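You operate a simulated robot arm through the tools that you are given. There is no shell and no other tool.

You are at the controls of a simulated two-armed robot. One attempt, no reset.

JOB
Take the shop cloth from the top of the tall carton and hang it over the handle of the blocks drawer.

It is judged by the outcome, as a careful person would: the job done as asked, and still so three seconds after it is handed in. It fails if anything else is knocked over, pushed out of place, dropped, spilled or broken. Flat cloth is picked up by pressing the open fingertips on it (5 to 10 N) and closing them slowly along it; thin cloth reads only 2 to 8 mm in the jaws.

ROBOT AND FRAMES
Two 7-joint arms with two-finger parallel grippers on one trunk, on a base that drives. Base frame: it is fixed to the floor where the robot stands at the start and does not move with it; the origin is under the middle of the robot, x ahead of it, y to its left, z up. Lengths are in mm, angles in rad, forces in N, time in s.
The left shoulder is at the start at [80, 101, 914], the right one opposite. With the tool pointing down near the work surface each hand reaches from about 100 to 540 mm from the robot's upright axis, wherever it stands, measured 20 degrees to its own side. Payload 2.4 kg a hand.
The tool frame of a hand sits at the grasp point between the pads (the TCP): z along the fingers, y along the line on which they close. The tips reach 24 mm beyond it. Largest opening 68 mm; finger width 17, thickness 10; the body of the gripper, 40 by 70 mm, starts 41 mm behind the TCP.
Orientation is that of the tool frame in the base frame, as [roll, pitch, yaw] about the fixed x, y, z axes, in that order (R = Rz(yaw) Ry(pitch) Rx(roll)). With the fingers straight down and closing along the base's y, the tool's x points along the base's -x, its y along +y and its z along -z.

CONTROLS
- The arms move only by the tool servo_tool. It takes "left_commands", "right_commands" or both (then of equal length, played together; a hand with none holds still); each is a list of rows, each a list of 7 numbers: the shift along the tool's x, y, z in mm, then the turn, a rotation vector about the tool's x, y, z in rad, then the opening, from 0 (shut) to 1 (fully open). In form: [[dx, dy, dz, rx, ry, rz, claw], ...]. A call has 1 to 20 rows; each row is the pose to reach, as a shift and turn from the pose commanded when the call began, along the tool's axes at that moment. A row lasts 0.2 s, in which the tool goes at most 50 mm and 0.15 rad; a call with a longer step from one row to the next is refused whole, and so is a gripper value outside its range. A pose out of reach is approached as far as the arm can. The call stops where the force on the tool passes 40 N (or 10 N more than at its start, if that is more) or the arm is blocked; 0.2 s more then pass. Each finger travels about 72 mm/s and halts on what it meets, pressing with about 31 N; the grip force reading is that of the motor and also rises with nothing between the fingers. The clock runs only during rows and for 0.2 s after the last one: add rows that repeat a pose to give the fingers time. It gives the time, the measured TCP pose, the force on the tool (base axes), the opening and the grip force at its end, in the units of the frame above (readings bear some noise), with the torque about the TCP (base axes, N m) and any sound that the robot's microphone picked up.
- Cameras (640 x 400 px; columns grow to the right, rows downward): "scene" is now at [176.3, 33.5, 1071.3]; the picture's right is [0.37, -0.93, 0.00], its down [-0.53, -0.21, -0.82] and it looks along [0.76, 0.31, -0.57] (base axes); focal length 214 px, centre (320, 200). "left" rides on the left gripper at [84, -11, -75] in its tool frame; the picture's right is [0.13, 0.99, 0.00], its down [-0.60, 0.08, -0.79] and it looks along [-0.79, 0.10, 0.61] (tool axes); focal length 251 px, centre (320, 200). "right" rides on the right gripper at [84, 11, -75] in its tool frame; the picture's right is [-0.13, 0.99, 0.00], its down [-0.60, -0.08, -0.79] and it looks along [-0.79, -0.10, 0.61] (tool axes); focal length 251 px, centre (320, 200). There is no depth. A picture from a camera that has moved, and an enlarged one, comes with that camera's place and axes in the base frame and with its lens.
- snapshot(camera): a new picture of that camera. The clock stands still meanwhile.
- slide_trunk(by): slides the trunk up (or, below 0, down) by that many mm; the arms and the scene camera ride with it, the base frame stays. It gives what a move gives, with no picture.
- base_move(legs): drives the robot by 1 to 6 legs, each [ahead, left, turn to the left] in mm, mm and rad, along the robot's own axes; the way and the turn of a leg run together, so that a leg with both is an arc; at most 1500 mm and 3.142 rad a leg. The arms and the cameras ride along, it lands a little off, and it stops where it bumps. It gives what a move gives.
- aim_head(pan, tilt): turns the head with the scene camera to pan (to the left, within 1.501 rad either way) and tilt (down, from -0.506 to 1.204), counted from straight ahead of the robot. It gives what a move gives.
- inspect(camera, box): a new picture of the part [left, top, right, bottom] of that camera's present view, enlarged. The clock stands still meanwhile.
- finish_job(): hands the job in; it is judged then, once.

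Nothing tells you exact positions but the pictures and the camera data. Unless the task says otherwise, let go and move clear before handing in.

The tools are called after "Call:" as a command line: name --argument value ..., lists and objects as JSON in quotes. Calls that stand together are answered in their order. servo_tool: Moves the arms, as the interface text tells. Its arguments: {"type":"object","properties":{"left_commands":{"type":"array","items":{"type":"array","items":{"type":"number"}}},"right_commands":{"type":"array","items":{"type":"array","items":{"type":"number"}}}},"required":[]} The other tools are called the same way: slide_trunk (by) slides the trunk up or down; base_move (legs) drives the base; aim_head (pan, tilt) turns the head that bears the scene camera; snapshot (camera) takes a picture; inspect (camera, box) takes an enlarged picture of a part of a camera's view; finish_job () hands the job in.

At the start:

```text
clock: 0.0
left_tcp_pos: [274.7, 257.6, 1061.6]
left_tcp_rot: [-3.141, -0.001, 3.139]
left_force: [0.7, -0.4, 0.0]
left_torque: [0.01, 0.03, 0.0]
left_opening: 67.7
left_gripper_force: 0.0
right_tcp_pos: [377.0, 13.3, 998.8]
right_tcp_rot: [-3.141, 0.001, 3.14]
right_force: [-0.3, -0.5, 0.7]
right_torque: [0.03, 0.01, -0.01]
right_opening: 68.1
right_gripper_force: 0.1
trunk travel left (down, up): [-131.0, 718.0]
robot x, y, heading: [-1.8, -0.4, -0.003]
head pan, tilt: [0.384, 0.607]
```

scene: 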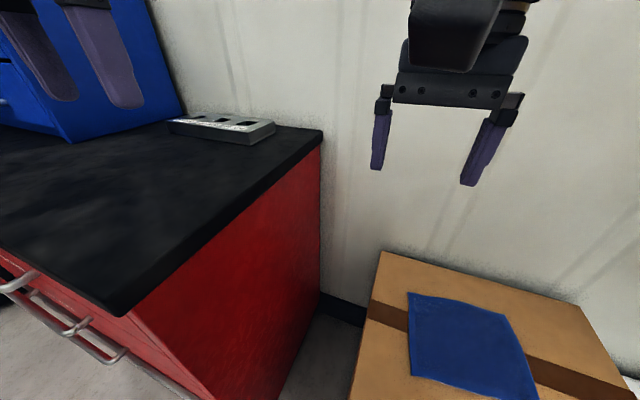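
right: 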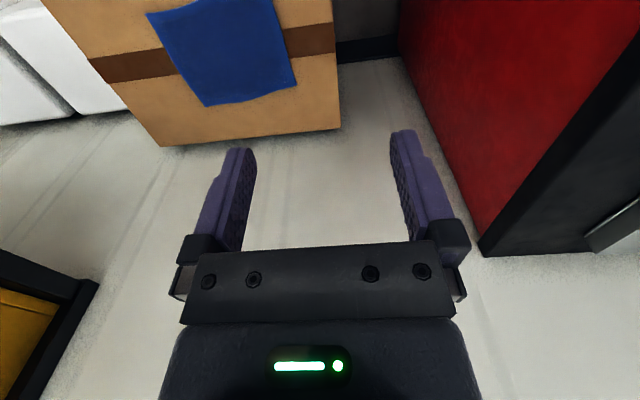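
left: 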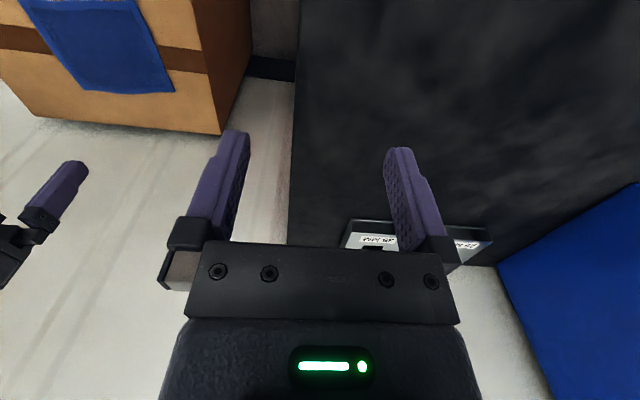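

I see a blue cloth on a carton ahead, with a red drawer cabinet to its left. I'll look around with the head before moving anything.

Call:
aim_head --pan 0.9 --tilt 0.7

Call:
snapshot --camera "scene"

Call:
aim_head --pan 0.0 --tilt 0.8

Call:
snapshot --camera "scene"

Call:
aim_head --pan -0.8 --tilt 0.7

Call:
snapshot --camera "scene"

Call:
aim_head --pan 1.5 --tilt 0.7

Call:
snapshot --camera "scene"

```text
clock: 0.9
left_tcp_pos: [274.0, 257.3, 1061.6]
left_tcp_rot: [-3.141, 0.001, 3.14]
left_force: [0.4, -0.3, -0.4]
left_torque: [-0.02, 0.0, 0.0]
left_opening: 67.8
left_gripper_force: 0.0
right_tcp_pos: [376.3, 13.2, 999.3]
right_tcp_rot: [-3.141, -0.001, 3.139]
right_force: [0.8, -0.1, 0.1]
right_torque: [0.01, 0.0, 0.03]
right_opening: 67.8
right_gripper_force: 0.0
trunk travel left (down, up): [-131.0, 718.0]
robot x, y, heading: [-0.1, -1.9, 0.001]
head pan, tilt: [0.901, 0.7]
```

```text
taken
camera scene: at [147.4, 67.0, 1063.3], right [0.78, -0.62, 0.0], down [-0.4, -0.5, -0.76], along [0.48, 0.6, -0.64], focal length 214 px, centre (320, 200)
```

scene: 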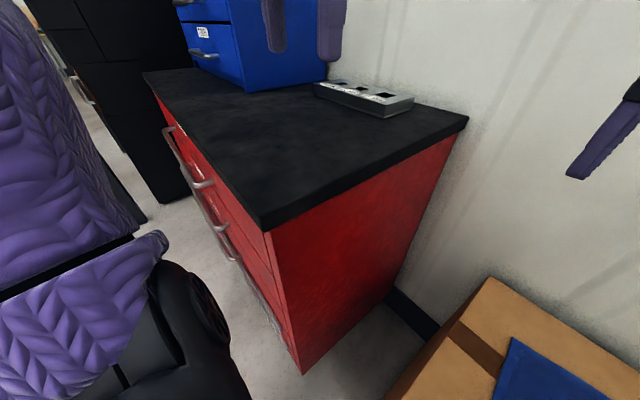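

```text
clock: 2.1
left_tcp_pos: [274.3, 256.9, 1061.3]
left_tcp_rot: [3.141, 0.0, 3.141]
left_force: [0.5, -0.3, 0.3]
left_torque: [0.0, 0.03, 0.01]
left_opening: 68.1
left_gripper_force: 0.0
right_tcp_pos: [376.5, 13.3, 999.2]
right_tcp_rot: [3.141, 0.0, 3.141]
right_force: [0.6, -0.2, 0.5]
right_torque: [0.02, 0.0, -0.01]
right_opening: 67.7
right_gripper_force: 0.1
trunk travel left (down, up): [-131.0, 718.0]
robot x, y, heading: [-0.2, 1.6, 0.0]
head pan, tilt: [0.0, 0.799]
```

```text
taken
camera scene: at [175.2, 0.6, 1055.0], right [0.0, -1.0, 0.0], down [-0.72, 0.0, -0.7], along [0.7, 0.0, -0.72], focal length 214 px, centre (320, 200)
```

scene: 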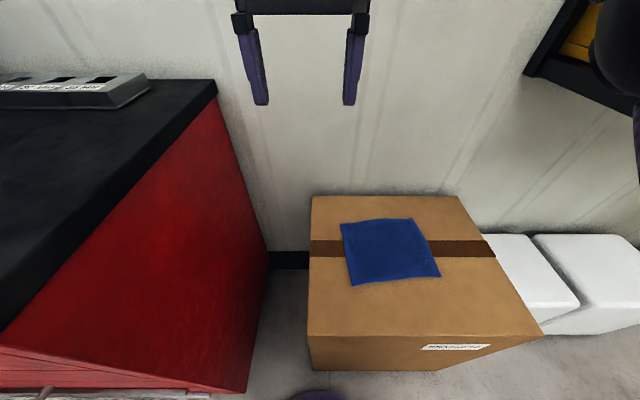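

```text
clock: 3.3
left_tcp_pos: [274.6, 256.7, 1063.1]
left_tcp_rot: [-3.141, -0.001, 3.139]
left_force: [0.7, -0.9, -0.8]
left_torque: [0.0, -0.01, 0.02]
left_opening: 67.8
left_gripper_force: 0.0
right_tcp_pos: [375.6, 14.2, 999.2]
right_tcp_rot: [3.141, 0.0, 3.14]
right_force: [-0.4, 0.1, 0.0]
right_torque: [-0.04, -0.02, -0.02]
right_opening: 68.1
right_gripper_force: 0.1
trunk travel left (down, up): [-131.0, 718.0]
robot x, y, heading: [0.7, 0.3, 0.002]
head pan, tilt: [-0.799, 0.7]
```

```text
taken
camera scene: at [153.8, -60.4, 1063.3], right [-0.72, -0.7, 0.0], down [-0.45, 0.46, -0.76], along [0.53, -0.55, -0.64], focal length 214 px, centre (320, 200)
```

scene: 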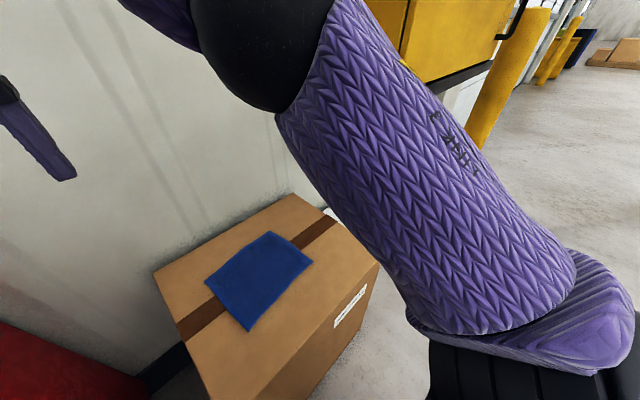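

```text
clock: 5.4
left_tcp_pos: [273.9, 257.7, 1063.0]
left_tcp_rot: [-3.141, -0.001, 3.138]
left_force: [0.3, 0.7, 0.5]
left_torque: [0.04, 0.0, 0.0]
left_opening: 67.8
left_gripper_force: 0.0
right_tcp_pos: [375.9, 14.1, 998.7]
right_tcp_rot: [3.141, -0.001, 3.14]
right_force: [0.3, -1.0, 0.3]
right_torque: [-0.02, 0.0, -0.01]
right_opening: 67.9
right_gripper_force: 0.0
trunk travel left (down, up): [-131.0, 718.0]
robot x, y, heading: [-0.9, -2.4, 0.002]
head pan, tilt: [1.499, 0.7]
```

```text
taken
camera scene: at [100.7, 85.2, 1063.3], right [1.0, -0.07, 0.0], down [-0.05, -0.64, -0.76], along [0.05, 0.76, -0.64], focal length 214 px, centre (320, 200)
```

scene: 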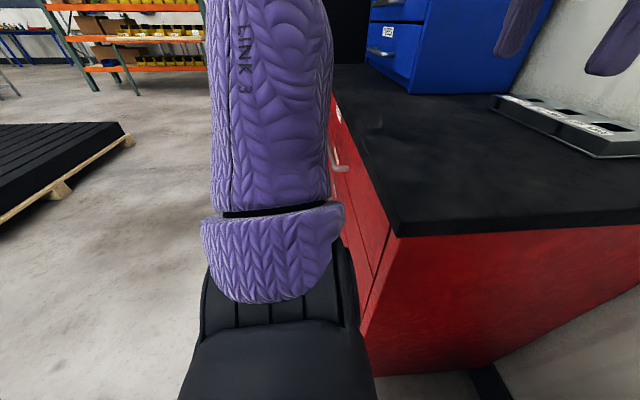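

The carton top is at about z 576, with the cloth centred near (472, -168). The bench worktop is at about z 890 with its front face near x 210, and the handles face -x. I'll zoom in on the drawers and labels.

Call:
aim_head --pan 1.0 --tilt 0.8

Call:
inspect --camera "scene" --box '[120, 80, 360, 230]'

Call:
inspect --camera "scene" --box '[120, 150, 360, 400]'

Call:
inspect --camera "scene" --box '[100, 0, 340, 150]'

```text
clock: 6.3
left_tcp_pos: [274.6, 256.8, 1062.1]
left_tcp_rot: [-3.142, -0.001, 3.139]
left_force: [0.4, -0.3, -0.5]
left_torque: [-0.02, 0.01, 0.01]
left_opening: 67.9
left_gripper_force: 0.1
right_tcp_pos: [376.5, 13.8, 998.0]
right_tcp_rot: [3.14, 0.0, 3.139]
right_force: [-0.4, -0.3, -0.5]
right_torque: [-0.02, 0.02, 0.01]
right_opening: 67.9
right_gripper_force: 0.0
trunk travel left (down, up): [-131.0, 718.0]
robot x, y, heading: [0.1, 0.9, -0.006]
head pan, tilt: [1.0, 0.799]
```

```text
2.67 times, centred on (240, 155) of scene
camera zoom: at [138.1, 68.4, 1055.0], right [0.84, -0.54, 0.0], down [-0.39, -0.6, -0.7], along [0.38, 0.59, -0.72], focal length 572 px, centre (533, 320)
```

zoom: 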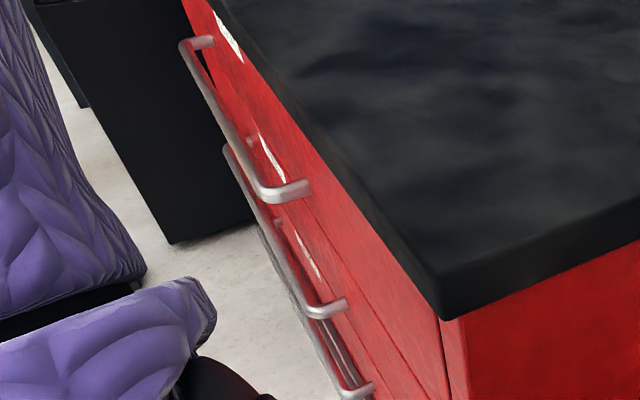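

```text
1.60 times, centred on (240, 275) of scene
camera zoom: at [138.1, 68.4, 1055.0], right [0.84, -0.54, 0.0], down [-0.39, -0.6, -0.7], along [0.38, 0.59, -0.72], focal length 343 px, centre (448, 80)
```

zoom: 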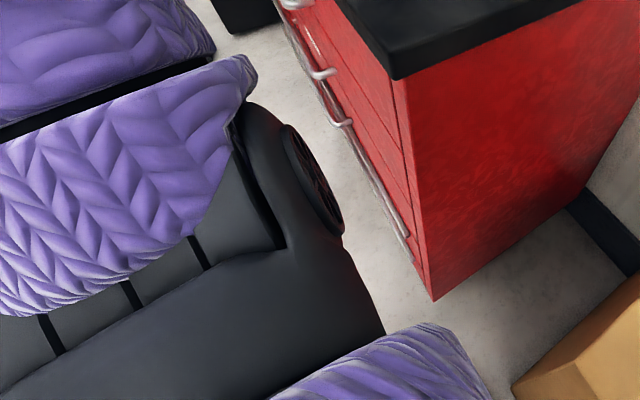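

```text
2.67 times, centred on (220, 75) of scene
camera zoom: at [138.1, 68.4, 1055.0], right [0.84, -0.54, 0.0], down [-0.39, -0.6, -0.7], along [0.38, 0.59, -0.72], focal length 572 px, centre (587, 533)
```

zoom: 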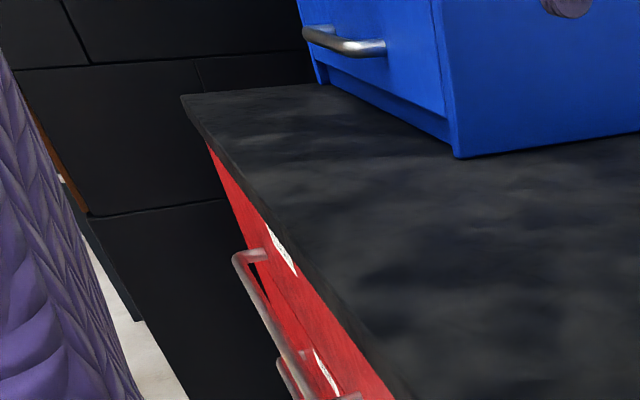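

The handles are long bars that stand out past the worktop, with labels above each one. Before driving I'll check the free space around the robot.

Call:
aim_head --pan 1.5 --tilt 0.35

Call:
snapshot --camera "scene"

Call:
aim_head --pan -1.5 --tilt 0.5

Call:
snapshot --camera "scene"

```text
clock: 7.3
left_tcp_pos: [274.4, 257.9, 1063.0]
left_tcp_rot: [3.141, 0.0, 3.141]
left_force: [0.0, -0.6, 0.2]
left_torque: [0.01, -0.02, 0.01]
left_opening: 68.2
left_gripper_force: 0.0
right_tcp_pos: [376.2, 13.5, 998.9]
right_tcp_rot: [-3.141, 0.001, 3.139]
right_force: [-0.9, 0.3, 0.3]
right_torque: [0.02, 0.0, 0.03]
right_opening: 68.1
right_gripper_force: 0.1
trunk travel left (down, up): [-131.0, 718.0]
robot x, y, heading: [-1.5, -0.7, 0.005]
head pan, tilt: [1.499, 0.351]
```

```text
taken
camera scene: at [101.3, 93.4, 1094.6], right [1.0, -0.07, 0.0], down [-0.03, -0.34, -0.94], along [0.07, 0.94, -0.34], focal length 214 px, centre (320, 200)
```

scene: 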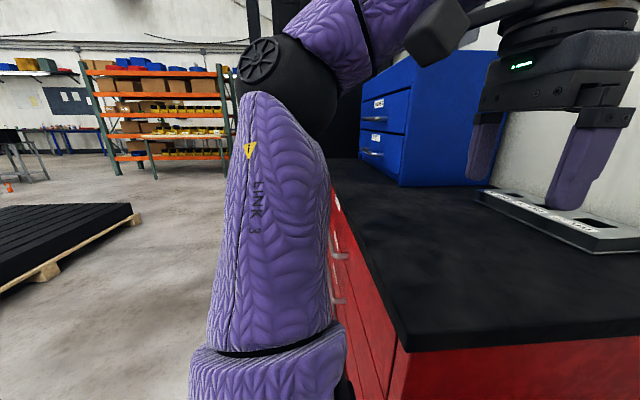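

```text
clock: 9.9
left_tcp_pos: [274.7, 256.9, 1063.0]
left_tcp_rot: [-3.141, 0.0, 3.141]
left_force: [-0.2, -0.6, -0.8]
left_torque: [0.0, 0.04, 0.02]
left_opening: 68.0
left_gripper_force: 0.1
right_tcp_pos: [375.8, 15.0, 997.7]
right_tcp_rot: [3.141, 0.0, 3.14]
right_force: [0.1, -0.4, 0.8]
right_torque: [-0.01, 0.01, -0.01]
right_opening: 67.8
right_gripper_force: 0.1
trunk travel left (down, up): [-131.0, 718.0]
robot x, y, heading: [1.1, -0.4, 0.001]
head pan, tilt: [-1.499, 0.499]
```

```text
taken
camera scene: at [101.1, -90.3, 1081.0], right [-1.0, -0.07, 0.0], down [-0.03, 0.48, -0.88], along [0.06, -0.88, -0.48], focal length 214 px, centre (320, 200)
```

scene: 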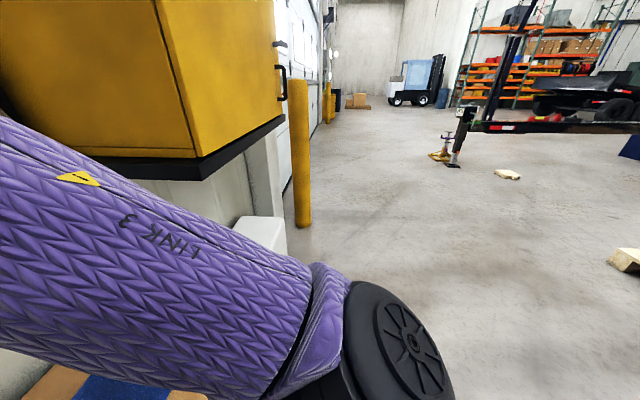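

The floor around the robot is clear. I'll back off and move left to read the drawer labels and see the handles straight on before choosing a grip.

Call:
base_move --legs '[[-500, 0, 0], [0, 500, 0]]'

Call:
aim_head --pan 0.15 --tilt 0.35

Call:
snapshot --camera "scene"

```text
clock: 15.3
left_tcp_pos: [-222.2, 749.7, 1062.8]
left_tcp_rot: [3.14, -0.001, 3.139]
left_force: [-0.5, 0.0, -0.3]
left_torque: [-0.02, 0.0, 0.0]
left_opening: 68.0
left_gripper_force: 0.1
right_tcp_pos: [-123.8, 506.4, 999.1]
right_tcp_rot: [3.141, 0.001, 3.138]
right_force: [-1.0, 0.0, -0.3]
right_torque: [-0.02, 0.01, 0.01]
right_opening: 68.0
right_gripper_force: 0.0
trunk travel left (down, up): [-131.0, 718.0]
robot x, y, heading: [-498.1, 495.1, -0.001]
head pan, tilt: [-1.499, 0.499]
```

```text
clock: 17.0
left_tcp_pos: [-223.5, 750.3, 1062.5]
left_tcp_rot: [-3.141, 0.0, 3.14]
left_force: [0.1, -0.2, -0.8]
left_torque: [-0.02, 0.04, 0.0]
left_opening: 68.2
left_gripper_force: 0.0
right_tcp_pos: [-122.5, 506.8, 998.1]
right_tcp_rot: [3.14, 0.0, 3.137]
right_force: [-0.4, 0.8, 0.0]
right_torque: [-0.01, 0.03, -0.04]
right_opening: 68.2
right_gripper_force: 0.0
trunk travel left (down, up): [-131.0, 718.0]
robot x, y, heading: [-498.5, 492.5, -0.005]
head pan, tilt: [0.15, 0.351]
```

```text
taken
camera scene: at [-312.4, 507.6, 1094.6], right [0.15, -0.99, 0.0], down [-0.34, -0.05, -0.94], along [0.93, 0.14, -0.34], focal length 214 px, centre (320, 200)
```

scene: 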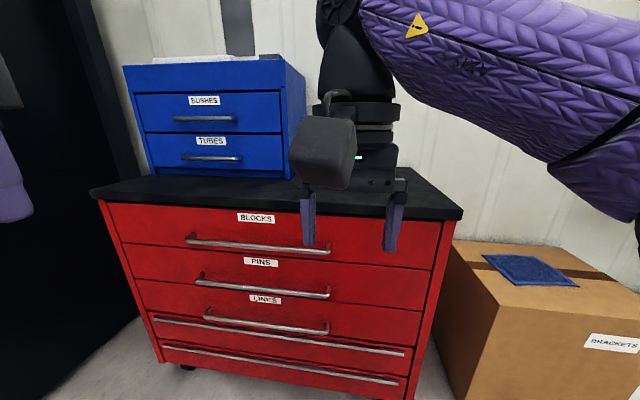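

The BLOCKS drawer is the top red one. Its bar runs from about y 553 to 976 at x ≈ 181, z ≈ 775. I'll look at the bar more closely, then drive back to line up with the cloth for a two-handed pick.

Call:
inspect --camera "scene" --box '[160, 170, 360, 320]'

Call:
base_move --legs '[[0, -665, 0], [430, 0, 0]]'

Call:
aim_head --pan 0.0 --tilt 0.8

Call:
snapshot --camera "scene"

Call:
snapshot --camera "right"

Call:
snapshot --camera "left"

```text
2.67 times, centred on (260, 245) of scene
camera zoom: at [-312.4, 507.6, 1094.6], right [0.15, -0.99, 0.0], down [-0.34, -0.05, -0.94], along [0.93, 0.14, -0.34], focal length 572 px, centre (480, 80)
```

zoom: 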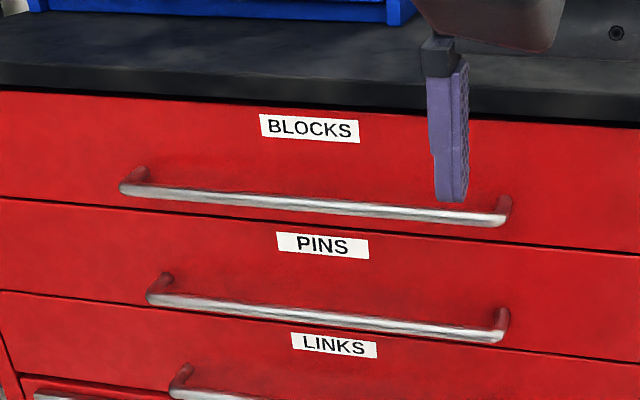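

```text
clock: 22.9
left_tcp_pos: [204.4, 74.6, 1062.2]
left_tcp_rot: [3.141, 0.001, 3.117]
left_force: [0.3, 0.1, 0.5]
left_torque: [-0.02, 0.0, 0.0]
left_opening: 68.1
left_gripper_force: 0.0
right_tcp_pos: [300.0, -170.3, 998.7]
right_tcp_rot: [3.141, -0.001, 3.116]
right_force: [0.6, 0.3, -0.4]
right_torque: [0.02, -0.01, -0.03]
right_opening: 67.9
right_gripper_force: 0.0
trunk travel left (down, up): [-131.0, 718.0]
robot x, y, heading: [-78.1, -177.8, -0.025]
head pan, tilt: [0.15, 0.351]
```

```text
clock: 23.8
left_tcp_pos: [204.7, 74.4, 1061.8]
left_tcp_rot: [-3.141, 0.0, 3.117]
left_force: [0.4, 0.5, 0.3]
left_torque: [0.04, -0.02, 0.0]
left_opening: 68.0
left_gripper_force: 0.1
right_tcp_pos: [300.0, -172.0, 999.3]
right_tcp_rot: [-3.141, 0.002, 3.117]
right_force: [0.2, 0.2, -0.9]
right_torque: [-0.01, 0.03, -0.01]
right_opening: 68.2
right_gripper_force: 0.1
trunk travel left (down, up): [-131.0, 718.0]
robot x, y, heading: [-74.4, -176.1, -0.027]
head pan, tilt: [0.0, 0.799]
```

```text
taken
camera scene: at [99.2, -179.9, 1055.1], right [-0.02, -1.0, 0.0], down [-0.72, 0.02, -0.7], along [0.7, -0.02, -0.72], focal length 214 px, centre (320, 200)
```

scene: 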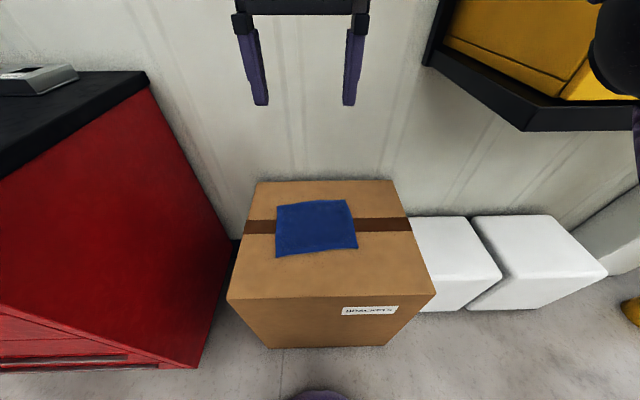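

```text
taken
camera right: at [217.5, -157.9, 1073.2], right [0.15, 0.99, 0.0], down [0.6, -0.09, 0.79], along [0.78, -0.12, -0.61], focal length 251 px, centre (320, 200)
```

right: 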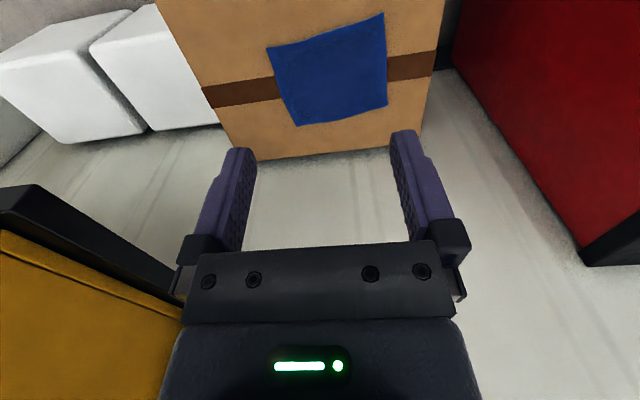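

```text
taken
camera left: at [121.0, 66.7, 1136.5], right [-0.1, 0.99, 0.0], down [0.61, 0.06, 0.79], along [0.79, 0.08, -0.61], focal length 251 px, centre (320, 200)
```

left: 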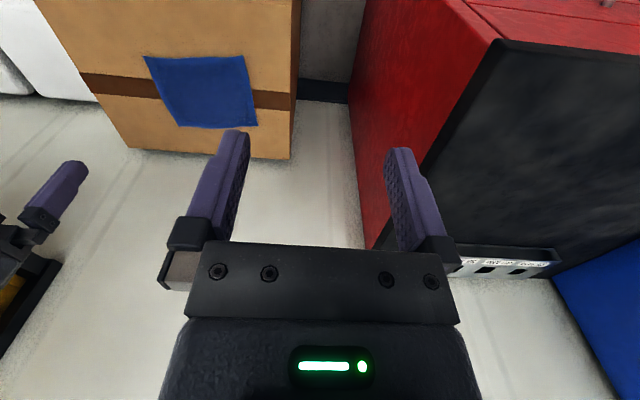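

I locate the cloth's near edge running from about (366, -76) to (387, -283) at z ≈ 577, skewed about 0.1 rad. I'll bring both hands above its two near corners, horizontal first and then part of the way down.

Call:
servo_tool --left_commands '[[-30.7, -30.7, 0, 0, 0, -0.021, 1], [-61.3, -61.3, 0, 0, 0, -0.042, 1], [-92, -92, 0, 0, 0, -0.063, 1], [-122.6, -122.6, 0, 0, 0, -0.085, 1], [-153.3, -153.3, 0, 0, 0, -0.106, 1], [-183.9, -183.9, 0, 0, 0, -0.127, 1], [-183.9, -183.9, 40, 0, 0, -0.127, 1], [-183.9, -183.9, 80, 0, 0, -0.127, 1], [-183.9, -183.9, 120, 0, 0, -0.127, 1], [-183.9, -183.9, 160, 0, 0, -0.127, 1]]' --right_commands '[[-16.5, -11.3, 0, 0, 0, -0.021, 1], [-32.9, -22.5, 0, 0, 0, -0.042, 1], [-49.4, -33.8, 0, 0, 0, -0.063, 1], [-65.8, -45.1, 0, 0, 0, -0.085, 1], [-82.3, -56.3, 0, 0, 0, -0.106, 1], [-98.7, -67.6, 0, 0, 0, -0.127, 1], [-98.7, -67.6, 25, 0, 0, -0.127, 1], [-98.7, -67.6, 50, 0, 0, -0.127, 1], [-98.7, -67.6, 75, 0, 0, -0.127, 1], [-98.7, -67.6, 100, 0, 0, -0.127, 1]]'

Call:
snapshot --camera "scene"

Call:
snapshot --camera "right"

Call:
snapshot --camera "left"

```text
clock: 26.0
left_tcp_pos: [350.1, -66.6, 902.3]
left_tcp_rot: [-3.14, -0.001, -3.041]
left_force: [-0.2, -0.9, 0.0]
left_torque: [0.0, -0.02, -0.01]
left_opening: 67.8
left_gripper_force: 0.0
left hand out of reach, approached as far as the arm can: row 2, 3, 4, 5, 6, 7, 8, 9, 10
right_tcp_pos: [398.9, -242.3, 898.2]
right_tcp_rot: [3.141, 0.001, -3.041]
right_force: [0.1, -0.5, 0.1]
right_torque: [-0.01, 0.0, 0.0]
right_opening: 68.2
right_gripper_force: 0.1
right hand out of reach, approached as far as the arm can: row 5, 6, 7
trunk travel left (down, up): [-131.0, 718.0]
robot x, y, heading: [-73.2, -176.5, -0.03]
head pan, tilt: [0.0, 0.799]
```

```text
taken
camera scene: at [99.1, -180.0, 1055.0], right [-0.02, -1.0, 0.0], down [-0.72, 0.02, -0.7], along [0.7, -0.02, -0.72], focal length 214 px, centre (320, 200)
```

scene: 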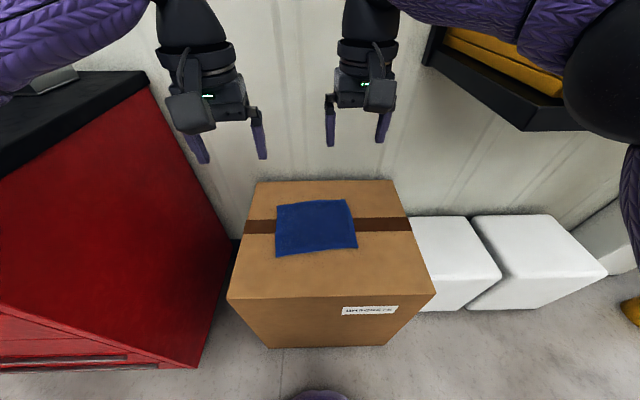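

```text
taken
camera right: at [314.6, -240.1, 971.3], right [0.03, 1.0, 0.0], down [0.61, -0.02, 0.79], along [0.79, -0.02, -0.61], focal length 251 px, centre (320, 200)
```

right: 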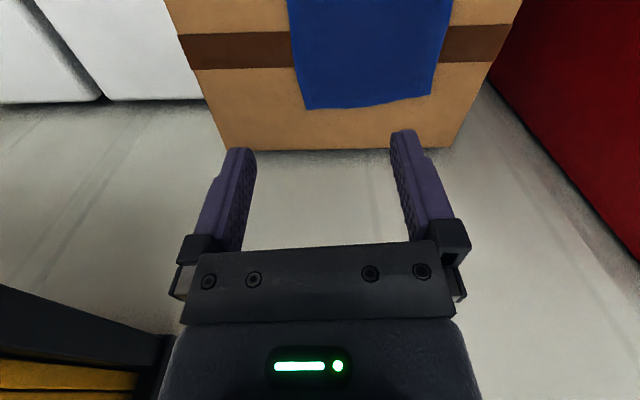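

```text
taken
camera left: at [268.6, -84.8, 975.8], right [-0.23, 0.97, 0.0], down [0.59, 0.14, 0.79], along [0.77, 0.18, -0.61], focal length 251 px, centre (320, 200)
```

left: 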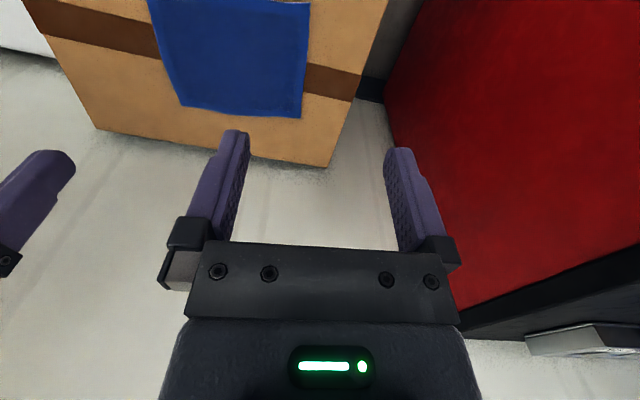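

The left hand fell short of its target because reach is limited up at this height. I'll lower both hands and then re-measure.

Call:
servo_tool --left_commands '[[0, 0, 40, 0, 0, 0, 1], [0, 0, 80, 0, 0, 0, 1], [0, 0, 120, 0, 0, 0, 1], [0, 0, 160, 0, 0, 0, 1], [0, 0, 160, 0, 0, 0, 1]]' --right_commands '[[0, 0, 40, 0, 0, 0, 1], [0, 0, 80, 0, 0, 0, 1], [0, 0, 120, 0, 0, 0, 1], [0, 0, 160, 0, 0, 0, 1], [0, 0, 160, 0, 0, 0, 1]]'

```text
clock: 27.2
left_tcp_pos: [347.6, -67.0, 741.0]
left_tcp_rot: [3.141, 0.0, -3.042]
left_force: [0.0, 0.0, 0.5]
left_torque: [0.01, 0.03, 0.01]
left_opening: 67.9
left_gripper_force: 0.0
right_tcp_pos: [395.2, -241.5, 737.8]
right_tcp_rot: [3.141, 0.0, -3.04]
right_force: [0.3, 0.8, 0.3]
right_torque: [-0.01, 0.0, -0.02]
right_opening: 68.1
right_gripper_force: 0.0
trunk travel left (down, up): [-131.0, 718.0]
robot x, y, heading: [-75.8, -174.0, -0.018]
head pan, tilt: [0.0, 0.799]
```

Reach is recovered and the right hand is on target. Now I'll bring the left hand to its corner and lower both to about 660.

Call:
servo_tool --left_commands '[[-15.5, -25.2, 10, 0, 0, 0, 1], [-31.1, -50.4, 20, 0, 0, 0, 1], [-31.1, -50.4, 50, 0, 0, 0, 1], [-31.1, -50.4, 80, 0, 0, 0, 1], [-31.1, -50.4, 80, 0, 0, 0, 1]]' --right_commands '[[0, 0, 10, 0, 0, 0, 1], [0, 0, 20, 0, 0, 0, 1], [0, 0, 48, 0, 0, 0, 1], [0, 0, 77, 0, 0, 0, 1], [0, 0, 77, 0, 0, 0, 1]]'

Call:
snapshot --camera "scene"

Call:
snapshot --camera "right"

Call:
snapshot --camera "left"

```text
clock: 28.4
left_tcp_pos: [348.3, -71.6, 684.4]
left_tcp_rot: [-3.14, 0.001, -3.039]
left_force: [-0.2, -0.2, 0.0]
left_torque: [0.0, -0.01, -0.01]
left_opening: 68.3
left_gripper_force: 0.0
left hand out of reach, approached as far as the arm can: row 1, 2, 3, 4, 5
right_tcp_pos: [396.5, -243.1, 661.0]
right_tcp_rot: [-3.141, 0.0, -3.04]
right_force: [0.9, 0.4, 0.2]
right_torque: [-0.01, -0.01, 0.04]
right_opening: 68.0
right_gripper_force: 0.0
trunk travel left (down, up): [-131.0, 718.0]
robot x, y, heading: [-76.5, -174.0, -0.02]
head pan, tilt: [0.0, 0.799]
```

```text
taken
camera scene: at [99.3, -180.0, 1055.0], right [-0.02, -1.0, 0.0], down [-0.72, 0.02, -0.7], along [0.7, -0.02, -0.72], focal length 214 px, centre (320, 200)
```

scene: 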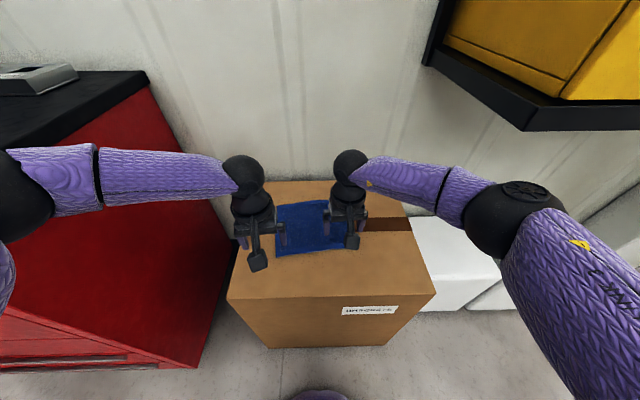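

```text
taken
camera right: at [312.9, -239.6, 734.8], right [0.03, 1.0, 0.0], down [0.61, -0.02, 0.79], along [0.79, -0.02, -0.61], focal length 251 px, centre (320, 200)
```

right: 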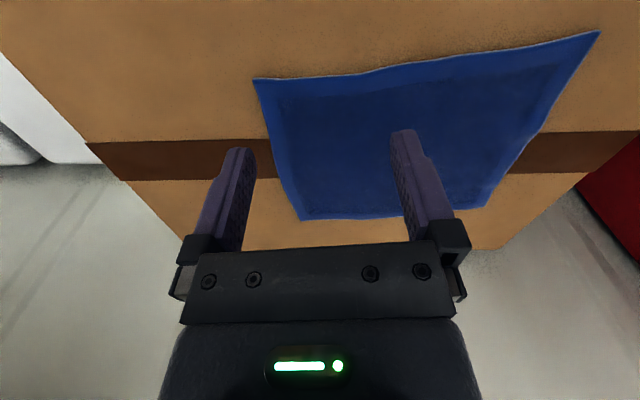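

```text
taken
camera left: at [266.7, -89.1, 757.8], right [-0.23, 0.97, 0.0], down [0.59, 0.14, 0.79], along [0.77, 0.18, -0.61], focal length 251 px, centre (320, 200)
```

left: 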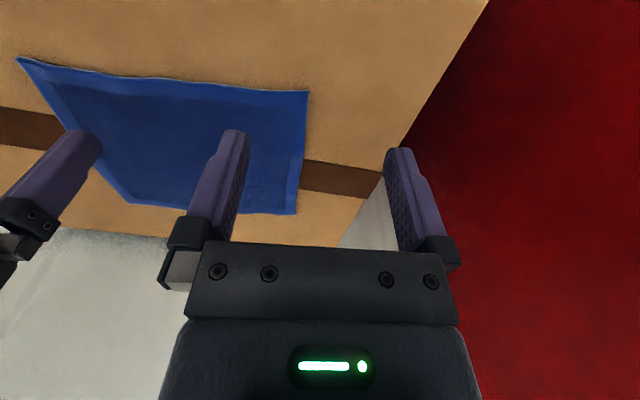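

The left hand is probably stopped by a wrist limit that comes with this yaw. I'll turn it back to straight and try the inward shift again.

Call:
servo_tool --left_commands '[[0, 0, 0, 0, 0, 0.07, 1], [0, 0, 0, 0, 0, 0.14, 1], [-10, -12, 0, 0, 0, 0.14, 1], [-20, -25, 0, 0, 0, 0.14, 1], [-31, -42, 0, 0, 0, 0.14, 1], [-31, -42, 0, 0, 0, 0.14, 1]]'

```text
clock: 29.8
left_tcp_pos: [355.6, -74.2, 701.1]
left_tcp_rot: [-3.14, -0.001, 3.102]
left_force: [-0.4, 0.9, 0.9]
left_torque: [-0.01, 0.0, -0.01]
left_opening: 68.1
left_gripper_force: 0.0
left hand out of reach, approached as far as the arm can: row 3, 4, 5, 6
right_tcp_pos: [396.8, -242.8, 660.9]
right_tcp_rot: [-3.14, 0.002, -3.042]
right_force: [-0.8, -0.3, 0.2]
right_torque: [-0.04, 0.0, -0.01]
right_opening: 68.1
right_gripper_force: 0.1
trunk travel left (down, up): [-131.0, 718.0]
robot x, y, heading: [-76.2, -176.7, -0.025]
head pan, tilt: [0.0, 0.799]
```

I'll try a different route for the left arm: up and back, inward close to the body, then forward again.

Call:
servo_tool --left_commands '[[0, 0, -40, 0, 0, 0, 1], [30, 0, -80, 0, 0, 0, 1], [70, 0, -80, 0, 0, 0, 1], [110, 0, -80, 0, 0, 0, 1], [110, -25, -80, 0, 0, 0, 1], [110, -50, -80, 0, 0, 0, 1], [110, -50, -80, 0, 0, 0, 1]]'

Call:
snapshot --camera "scene"

```text
clock: 31.4
left_tcp_pos: [246.0, -118.7, 783.4]
left_tcp_rot: [-3.142, -0.001, 3.105]
left_force: [0.5, 0.3, -0.8]
left_torque: [0.03, 0.01, 0.0]
left_opening: 68.0
left_gripper_force: 0.0
right_tcp_pos: [396.3, -242.3, 660.9]
right_tcp_rot: [-3.142, -0.001, -3.041]
right_force: [-0.5, -0.2, 0.6]
right_torque: [0.02, -0.01, -0.01]
right_opening: 68.2
right_gripper_force: 0.0
trunk travel left (down, up): [-131.0, 718.0]
robot x, y, heading: [-72.3, -178.2, -0.025]
head pan, tilt: [0.0, 0.799]
```

```text
taken
camera scene: at [99.3, -180.0, 1055.0], right [-0.02, -1.0, 0.0], down [-0.72, 0.02, -0.7], along [0.7, -0.02, -0.72], focal length 214 px, centre (320, 200)
```

scene: 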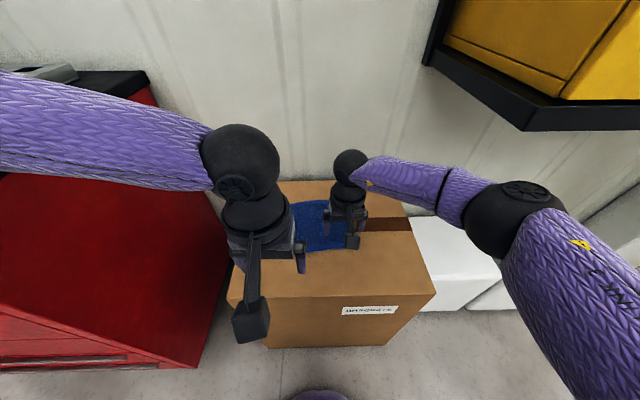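

The left hand can get inward here. Now I'll move it forward at this height, then down.

Call:
servo_tool --left_commands '[[-35, 0, 0, 0, 0, 0, 1], [-70, 0, 0, 0, 0, 0, 1], [-105, 0, 0, 0, 0, 0, 1], [-138, 0, 0, 0, 0, 0, 1], [-138, 0, 30, 0, 0, 0, 1], [-138, 0, 60, 0, 0, 0, 1], [-138, 0, 90, 0, 0, 0, 1], [-138, 0, 120, 0, 0, 0, 1], [-138, 0, 120, 0, 0, 0, 1]]'

Call:
snapshot --camera "scene"

```text
clock: 33.4
left_tcp_pos: [346.6, -76.2, 689.7]
left_tcp_rot: [-3.14, 0.001, 3.103]
left_force: [-0.4, 0.4, 0.5]
left_torque: [0.02, 0.02, -0.01]
left_opening: 68.2
left_gripper_force: 0.1
left hand out of reach, approached as far as the arm can: row 2, 3, 4, 5, 6, 7, 8, 9
right_tcp_pos: [395.9, -242.1, 661.0]
right_tcp_rot: [-3.141, -0.002, -3.04]
right_force: [0.3, 0.7, -0.4]
right_torque: [-0.03, 0.0, 0.04]
right_opening: 68.0
right_gripper_force: 0.0
trunk travel left (down, up): [-131.0, 718.0]
robot x, y, heading: [-73.8, -178.8, -0.027]
head pan, tilt: [0.0, 0.799]
```

```text
taken
camera scene: at [99.2, -180.0, 1055.0], right [-0.02, -1.0, 0.0], down [-0.72, 0.02, -0.7], along [0.7, -0.02, -0.72], focal length 214 px, centre (320, 200)
```

scene: 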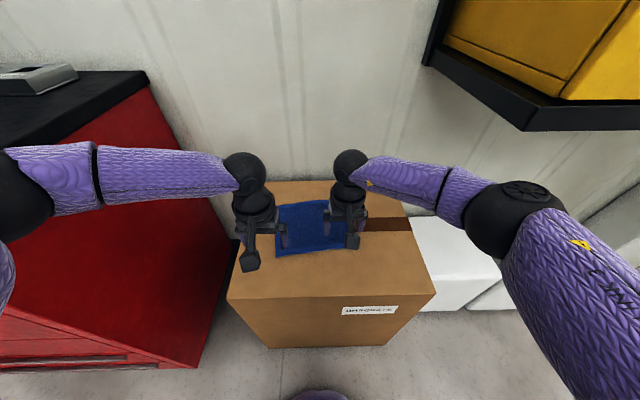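

The left arm can't get inward at this distance without its elbow crowding the bench, so I'm switching to a one-hand pick with the right hand. It will pinch near the cloth's near-right corner so the cloth hangs as a narrow tail. I'll retract the left hand and set the right hand over the pinch point.

Call:
servo_tool --left_commands '[[0, 0, -45, 0, 0, 0, 1], [0, 0, -90, 0, 0, 0, 1], [0, 0, -135, 0, 0, 0, 1], [0, 0, -180, 0, 0, 0, 1], [0, 0, -225, 0, 0, 0, 1], [24.8, 24, -250, 0, 0, 0, 1], [49.6, 48, -274, 0, 0, 0, 1], [74.4, 72, -299, 0, 0, 0, 1], [99.2, 96, -323, 0, 0, 0, 1], [124, 120, -348, 0, 0, 0, 1], [148.7, 144, -372, 0, 0, 0, 1]]' --right_commands '[[-5, 1, 5, 0, 0, 0, 0.9], [-10, 2, 10, 0, 0, 0, 0.8], [-15, 2, 15, 0, 0, 0, 0.7], [-15, 2, 20, 0, 0, 0, 0.66], [-15, 2, 20, 0, 0, 0, 0.66], [-15, 2, 20, 0, 0, 0, 0.66], [-15, 2, 20, 0, 0, 0, 0.66], [-15, 2, 20, 0, 0, 0, 0.66], [-15, 2, 20, 0, 0, 0, 0.66], [-15, 2, 20, 0, 0, 0, 0.66], [-15, 2, 20, 0, 0, 0, 0.66]]'

Call:
snapshot --camera "right"

Call:
snapshot --camera "scene"

```text
clock: 35.8
left_tcp_pos: [205.1, 76.4, 1065.1]
left_tcp_rot: [-3.141, 0.002, 3.102]
left_force: [-1.0, 0.9, -0.3]
left_torque: [-0.03, 0.03, -0.02]
left_opening: 68.0
left_gripper_force: 0.0
left hand out of reach, approached as far as the arm can: row 5
right_tcp_pos: [411.5, -238.4, 642.5]
right_tcp_rot: [3.142, 0.0, -3.04]
right_force: [0.7, 0.0, -0.9]
right_torque: [0.0, 0.03, 0.03]
right_opening: 44.9
right_gripper_force: 0.0
trunk travel left (down, up): [-131.0, 718.0]
robot x, y, heading: [-76.7, -176.7, -0.026]
head pan, tilt: [0.0, 0.799]
```

```text
taken
camera right: at [328.0, -234.8, 716.7], right [0.03, 1.0, 0.0], down [0.61, -0.02, 0.79], along [0.79, -0.02, -0.61], focal length 251 px, centre (320, 200)
```

right: 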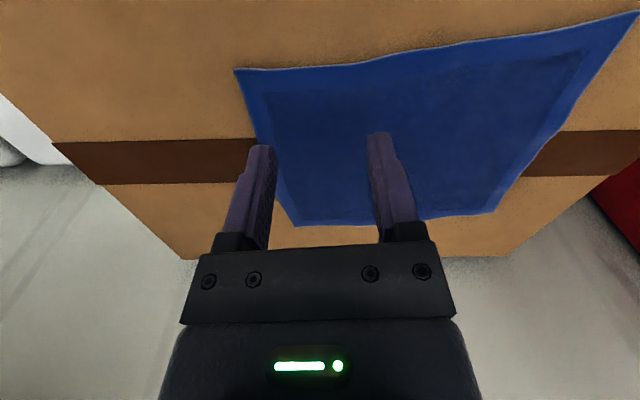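

```text
taken
camera scene: at [99.2, -180.0, 1055.0], right [-0.02, -1.0, 0.0], down [-0.72, 0.02, -0.7], along [0.7, -0.02, -0.72], focal length 214 px, centre (320, 200)
```

scene: 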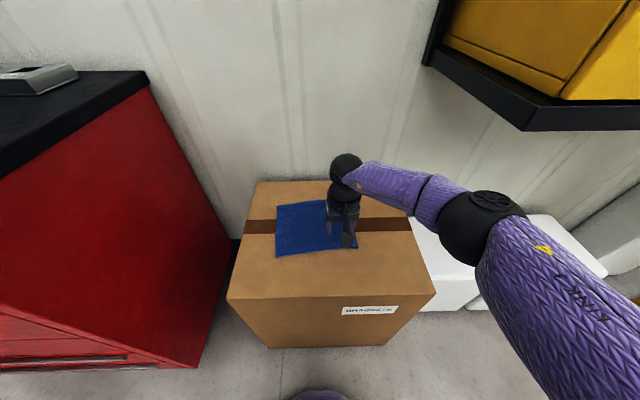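

The pinch point is about 25 mm inside the near edge and 45 mm from the right edge. I'll descend, then feel for contact.

Call:
servo_tool --right_commands '[[0, 0, 15, 0, 0, 0, 0.66], [0, 0, 26, 0, 0, 0, 0.66], [0, 0, 30, 0, 0, 0, 0.66], [0, 0, 30, 0, 0, 0, 0.66]]'

Call:
snapshot --camera "right"

```text
clock: 36.8
left_tcp_pos: [205.4, 77.0, 1063.6]
left_tcp_rot: [-3.141, 0.001, 3.103]
left_force: [-0.1, 0.0, 0.0]
left_torque: [-0.02, -0.05, -0.04]
left_opening: 68.0
left_gripper_force: 0.1
right_tcp_pos: [411.0, -237.5, 611.5]
right_tcp_rot: [3.141, 0.0, -3.04]
right_force: [0.3, 0.7, -0.2]
right_torque: [-0.03, -0.02, 0.03]
right_opening: 45.0
right_gripper_force: 0.0
trunk travel left (down, up): [-131.0, 718.0]
robot x, y, heading: [-73.5, -176.0, -0.024]
head pan, tilt: [0.0, 0.799]
```

```text
taken
camera right: at [327.2, -234.3, 686.1], right [0.03, 1.0, 0.0], down [0.61, -0.02, 0.79], along [0.79, -0.02, -0.61], focal length 251 px, centre (320, 200)
```

right: 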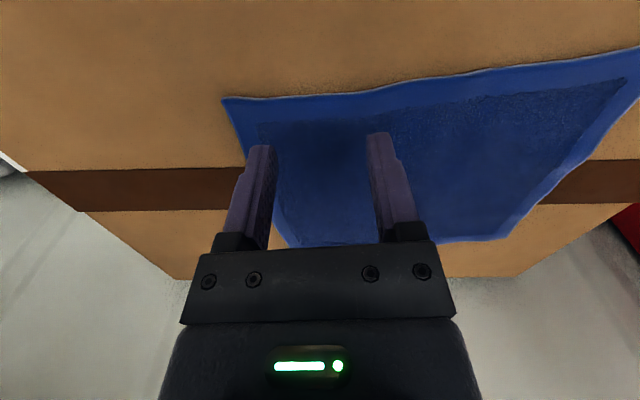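

Still clear of the surface. I'll step down gently.

Call:
servo_tool --right_commands '[[0, 0, 3, 0, 0, 0, 0.66], [0, 0, 6, 0, 0, 0, 0.66], [0, 0, 6, 0, 0, 0, 0.66]]'

Call:
servo_tool --right_commands '[[0, 0, 2, 0, 0, 0, 0.66], [0, 0, 3, 0, 0, 0, 0.66], [0, 0, 3, 0, 0, 0, 0.66]]'

```text
clock: 37.6
left_tcp_pos: [206.3, 76.5, 1063.6]
left_tcp_rot: [-3.141, -0.001, 3.103]
left_force: [-0.8, 1.1, -0.5]
left_torque: [-0.01, -0.01, 0.02]
left_opening: 68.2
left_gripper_force: 0.0
right_tcp_pos: [412.3, -239.2, 605.3]
right_tcp_rot: [3.141, 0.001, -3.04]
right_force: [-0.5, -0.3, 0.3]
right_torque: [0.0, -0.03, 0.01]
right_opening: 44.8
right_gripper_force: 0.1
trunk travel left (down, up): [-131.0, 718.0]
robot x, y, heading: [-74.4, -179.2, -0.025]
head pan, tilt: [0.0, 0.799]
```

```text
clock: 38.4
left_tcp_pos: [206.2, 76.7, 1063.5]
left_tcp_rot: [-3.14, -0.001, 3.104]
left_force: [0.1, -0.3, -0.6]
left_torque: [-0.01, -0.01, 0.0]
left_opening: 67.8
left_gripper_force: 0.0
right_tcp_pos: [411.4, -237.7, 602.2]
right_tcp_rot: [3.141, 0.001, -3.041]
right_force: [-0.2, -1.1, -0.5]
right_torque: [-0.02, -0.01, -0.02]
right_opening: 44.8
right_gripper_force: 0.1
trunk travel left (down, up): [-131.0, 718.0]
robot x, y, heading: [-77.3, -174.7, -0.027]
head pan, tilt: [0.0, 0.799]
```

Call:
servo_tool --right_commands '[[0, 0, 2, 0, 0, 0, 0.66], [0, 0, 3, 0, 0, 0, 0.66], [0, 0, 3, 0, 0, 0, 0.66]]'

Call:
servo_tool --right_commands '[[0, 0, 1, 0, 0, 0, 0.66], [0, 0, 2, 0, 0, 0, 0.66], [0, 0, 2, 0, 0, 0, 0.66]]'

Call:
inspect --camera "right" --box '[200, 80, 440, 230]'

```text
clock: 39.2
left_tcp_pos: [206.6, 76.2, 1064.0]
left_tcp_rot: [3.14, 0.001, 3.103]
left_force: [-0.7, 0.3, -0.3]
left_torque: [0.03, 0.0, 0.0]
left_opening: 67.9
left_gripper_force: 0.1
right_tcp_pos: [412.7, -238.1, 599.6]
right_tcp_rot: [-3.141, -0.002, -3.042]
right_force: [0.0, 0.5, -0.1]
right_torque: [-0.02, -0.02, 0.02]
right_opening: 44.6
right_gripper_force: 0.0
trunk travel left (down, up): [-131.0, 718.0]
robot x, y, heading: [-74.7, -175.9, -0.023]
head pan, tilt: [0.0, 0.799]
```

```text
clock: 40.0
left_tcp_pos: [205.7, 76.8, 1063.3]
left_tcp_rot: [-3.141, 0.0, 3.103]
left_force: [0.3, 0.3, 0.5]
left_torque: [-0.01, -0.01, 0.01]
left_opening: 67.9
left_gripper_force: 0.0
right_tcp_pos: [410.9, -238.5, 598.0]
right_tcp_rot: [-3.141, 0.0, -3.039]
right_force: [1.4, -0.3, 0.5]
right_torque: [-0.01, -0.02, -0.03]
right_opening: 44.8
right_gripper_force: 0.0
trunk travel left (down, up): [-131.0, 718.0]
robot x, y, heading: [-72.7, -174.6, -0.023]
head pan, tilt: [0.0, 0.799]
```

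```text
2.67 times, centred on (320, 155) of right
camera zoom: at [327.8, -234.7, 672.0], right [0.03, 1.0, 0.0], down [0.61, -0.02, 0.79], along [0.79, -0.02, -0.61], focal length 670 px, centre (320, 320)
```

zoom: 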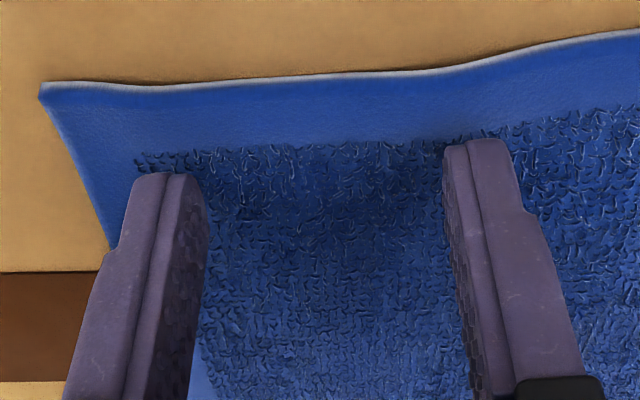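

Call:
servo_tool --right_commands '[[0, 0, 1, 0, 0, 0, 0.66], [0, 0, 2, 0, 0, 0, 0.66], [0, 0, 2, 0, 0, 0, 0.66]]'

Call:
servo_tool --right_commands '[[0, 0, 1, 0, 0, 0, 0.66], [0, 0, 2, 0, 0, 0, 0.66], [0, 0, 2, 0, 0, 0, 0.66]]'

Call:
servo_tool --right_commands '[[0, 0, 1, 0, 0, 0, 0.66], [0, 0, 2, 0, 0, 0, 0.66], [0, 0, 2, 0, 0, 0, 0.66]]'

```text
clock: 40.8
left_tcp_pos: [204.4, 76.3, 1064.3]
left_tcp_rot: [3.141, -0.001, 3.104]
left_force: [-0.2, -0.1, 0.2]
left_torque: [0.0, -0.01, 0.0]
left_opening: 67.9
left_gripper_force: 0.1
right_tcp_pos: [411.5, -237.6, 595.5]
right_tcp_rot: [-3.141, 0.002, -3.039]
right_force: [0.2, -0.1, 0.3]
right_torque: [0.02, -0.02, -0.03]
right_opening: 44.8
right_gripper_force: 0.0
trunk travel left (down, up): [-131.0, 718.0]
robot x, y, heading: [-78.7, -181.4, -0.025]
head pan, tilt: [0.0, 0.799]
```

```text
clock: 41.6
left_tcp_pos: [206.1, 76.8, 1064.8]
left_tcp_rot: [3.141, -0.001, 3.104]
left_force: [0.2, -0.9, 0.2]
left_torque: [0.04, -0.02, 0.0]
left_opening: 68.2
left_gripper_force: 0.0
right_tcp_pos: [413.2, -238.2, 594.0]
right_tcp_rot: [-3.141, -0.001, -3.041]
right_force: [0.1, -0.2, -0.4]
right_torque: [-0.02, 0.02, 0.02]
right_opening: 45.1
right_gripper_force: 0.0
trunk travel left (down, up): [-131.0, 718.0]
robot x, y, heading: [-76.2, -176.2, -0.022]
head pan, tilt: [0.0, 0.799]
```

```text
clock: 42.4
left_tcp_pos: [205.9, 75.7, 1063.7]
left_tcp_rot: [3.141, 0.0, 3.104]
left_force: [-0.1, 0.3, -0.4]
left_torque: [-0.01, -0.03, 0.01]
left_opening: 67.8
left_gripper_force: 0.1
right_tcp_pos: [411.7, -238.6, 591.2]
right_tcp_rot: [-3.141, 0.0, -3.04]
right_force: [0.2, 0.3, 0.1]
right_torque: [-0.01, -0.01, -0.03]
right_opening: 45.0
right_gripper_force: 0.1
trunk travel left (down, up): [-131.0, 718.0]
robot x, y, heading: [-74.7, -173.8, -0.021]
head pan, tilt: [0.0, 0.799]
```

Call:
servo_tool --right_commands '[[0, 0, 1, 0, 0, 0, 0.66], [0, 0, 3, 0, 0, 0, 0.66], [0, 0, 3, 0, 0, 0, 0.66]]'

Call:
servo_tool --right_commands '[[0, 0, 1, 0, 0, 0, 0.66], [0, 0, 2, 0, 0, 0, 0.66], [0, 0, 2, 0, 0, 0, 0.66]]'

Call:
inspect --camera "right" --box '[200, 80, 440, 230]'

```text
clock: 43.2
left_tcp_pos: [205.4, 76.7, 1064.6]
left_tcp_rot: [-3.141, 0.0, 3.103]
left_force: [0.3, 0.6, -0.5]
left_torque: [0.05, 0.0, -0.02]
left_opening: 67.9
left_gripper_force: 0.0
right_tcp_pos: [411.5, -237.5, 589.9]
right_tcp_rot: [-3.141, 0.0, -3.04]
right_force: [-0.5, -0.4, 0.7]
right_torque: [-0.04, -0.02, 0.02]
right_opening: 44.8
right_gripper_force: 0.0
trunk travel left (down, up): [-131.0, 718.0]
robot x, y, heading: [-74.3, -176.3, -0.023]
head pan, tilt: [0.0, 0.799]
```

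```text
clock: 44.0
left_tcp_pos: [205.0, 76.2, 1063.6]
left_tcp_rot: [3.141, 0.001, 3.103]
left_force: [0.1, 0.7, 0.2]
left_torque: [-0.03, 0.03, 0.01]
left_opening: 68.0
left_gripper_force: 0.1
right_tcp_pos: [412.4, -238.3, 587.4]
right_tcp_rot: [-3.14, 0.0, -3.041]
right_force: [-0.9, 0.6, 6.3]
right_torque: [0.04, 0.04, 0.02]
right_opening: 44.6
right_gripper_force: 0.1
trunk travel left (down, up): [-131.0, 718.0]
robot x, y, heading: [-76.5, -178.5, -0.026]
head pan, tilt: [0.0, 0.799]
```

```text
2.67 times, centred on (320, 155) of right
camera zoom: at [328.3, -235.4, 661.7], right [0.03, 1.0, 0.0], down [0.61, -0.02, 0.79], along [0.79, -0.02, -0.61], focal length 670 px, centre (320, 320)
```

zoom: 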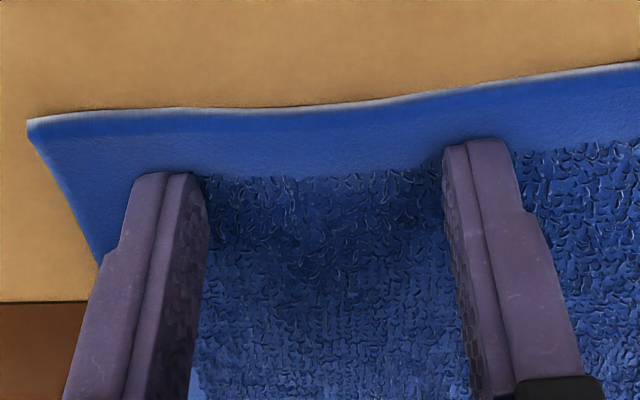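

Contact at 6.3 N, so the surface is at z ≈ 563. Now I'll close slowly along the cloth.

Call:
servo_tool --right_commands '[[0, 0, 0.5, 0, 0, 0, 0.62], [0, 0, 0.5, 0, 0, 0, 0.58], [0, 0, 0.5, 0, 0, 0, 0.54], [0, 0, 0.5, 0, 0, 0, 0.5], [0, 0, 0.5, 0, 0, 0, 0.46], [0, 0, 0.5, 0, 0, 0, 0.42], [0, 0, 0.5, 0, 0, 0, 0.38], [0, 0, 0.5, 0, 0, 0, 0.34], [0, 0, 0.5, 0, 0, 0, 0.3], [0, 0, 0.5, 0, 0, 0, 0.26], [0, 0, 0.5, 0, 0, 0, 0.22], [0, 0, 0.5, 0, 0, 0, 0.18], [0, 0, 0.5, 0, 0, 0, 0.14], [0, 0, 0.5, 0, 0, 0, 0.1], [0, 0, 0.5, 0, 0, 0, 0.06], [0, 0, 0.5, 0, 0, 0, 0.02], [0, 0, 0.5, 0, 0, 0, 0], [0, 0, 0.5, 0, 0, 0, 0], [0, 0, 0.5, 0, 0, 0, 0]]'

Call:
snapshot --camera "right"

```text
clock: 48.0
left_tcp_pos: [204.5, 75.4, 1064.5]
left_tcp_rot: [-3.141, 0.0, 3.103]
left_force: [0.8, -0.4, -0.1]
left_torque: [0.02, 0.02, -0.02]
left_opening: 67.9
left_gripper_force: 0.1
right_tcp_pos: [412.4, -238.5, 586.2]
right_tcp_rot: [-3.141, 0.002, -3.042]
right_force: [1.1, -0.1, 18.8]
right_torque: [-0.04, -0.01, -0.02]
right_opening: 4.9
right_gripper_force: 28.2
trunk travel left (down, up): [-131.0, 718.0]
robot x, y, heading: [-74.5, -181.9, -0.021]
head pan, tilt: [0.0, 0.799]
```

```text
taken
camera right: at [327.5, -235.6, 661.2], right [0.03, 1.0, 0.0], down [0.61, -0.02, 0.79], along [0.79, -0.02, -0.61], focal length 251 px, centre (320, 200)
```

right: 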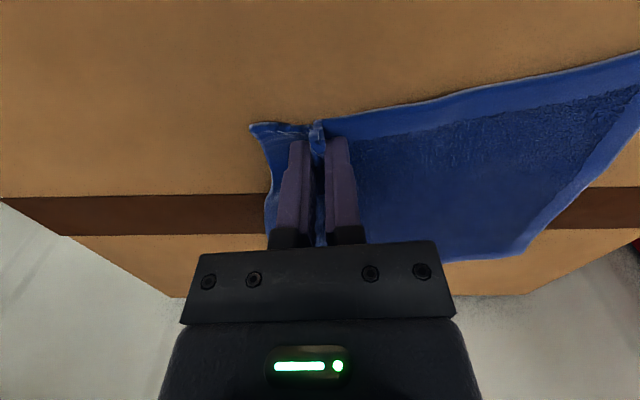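

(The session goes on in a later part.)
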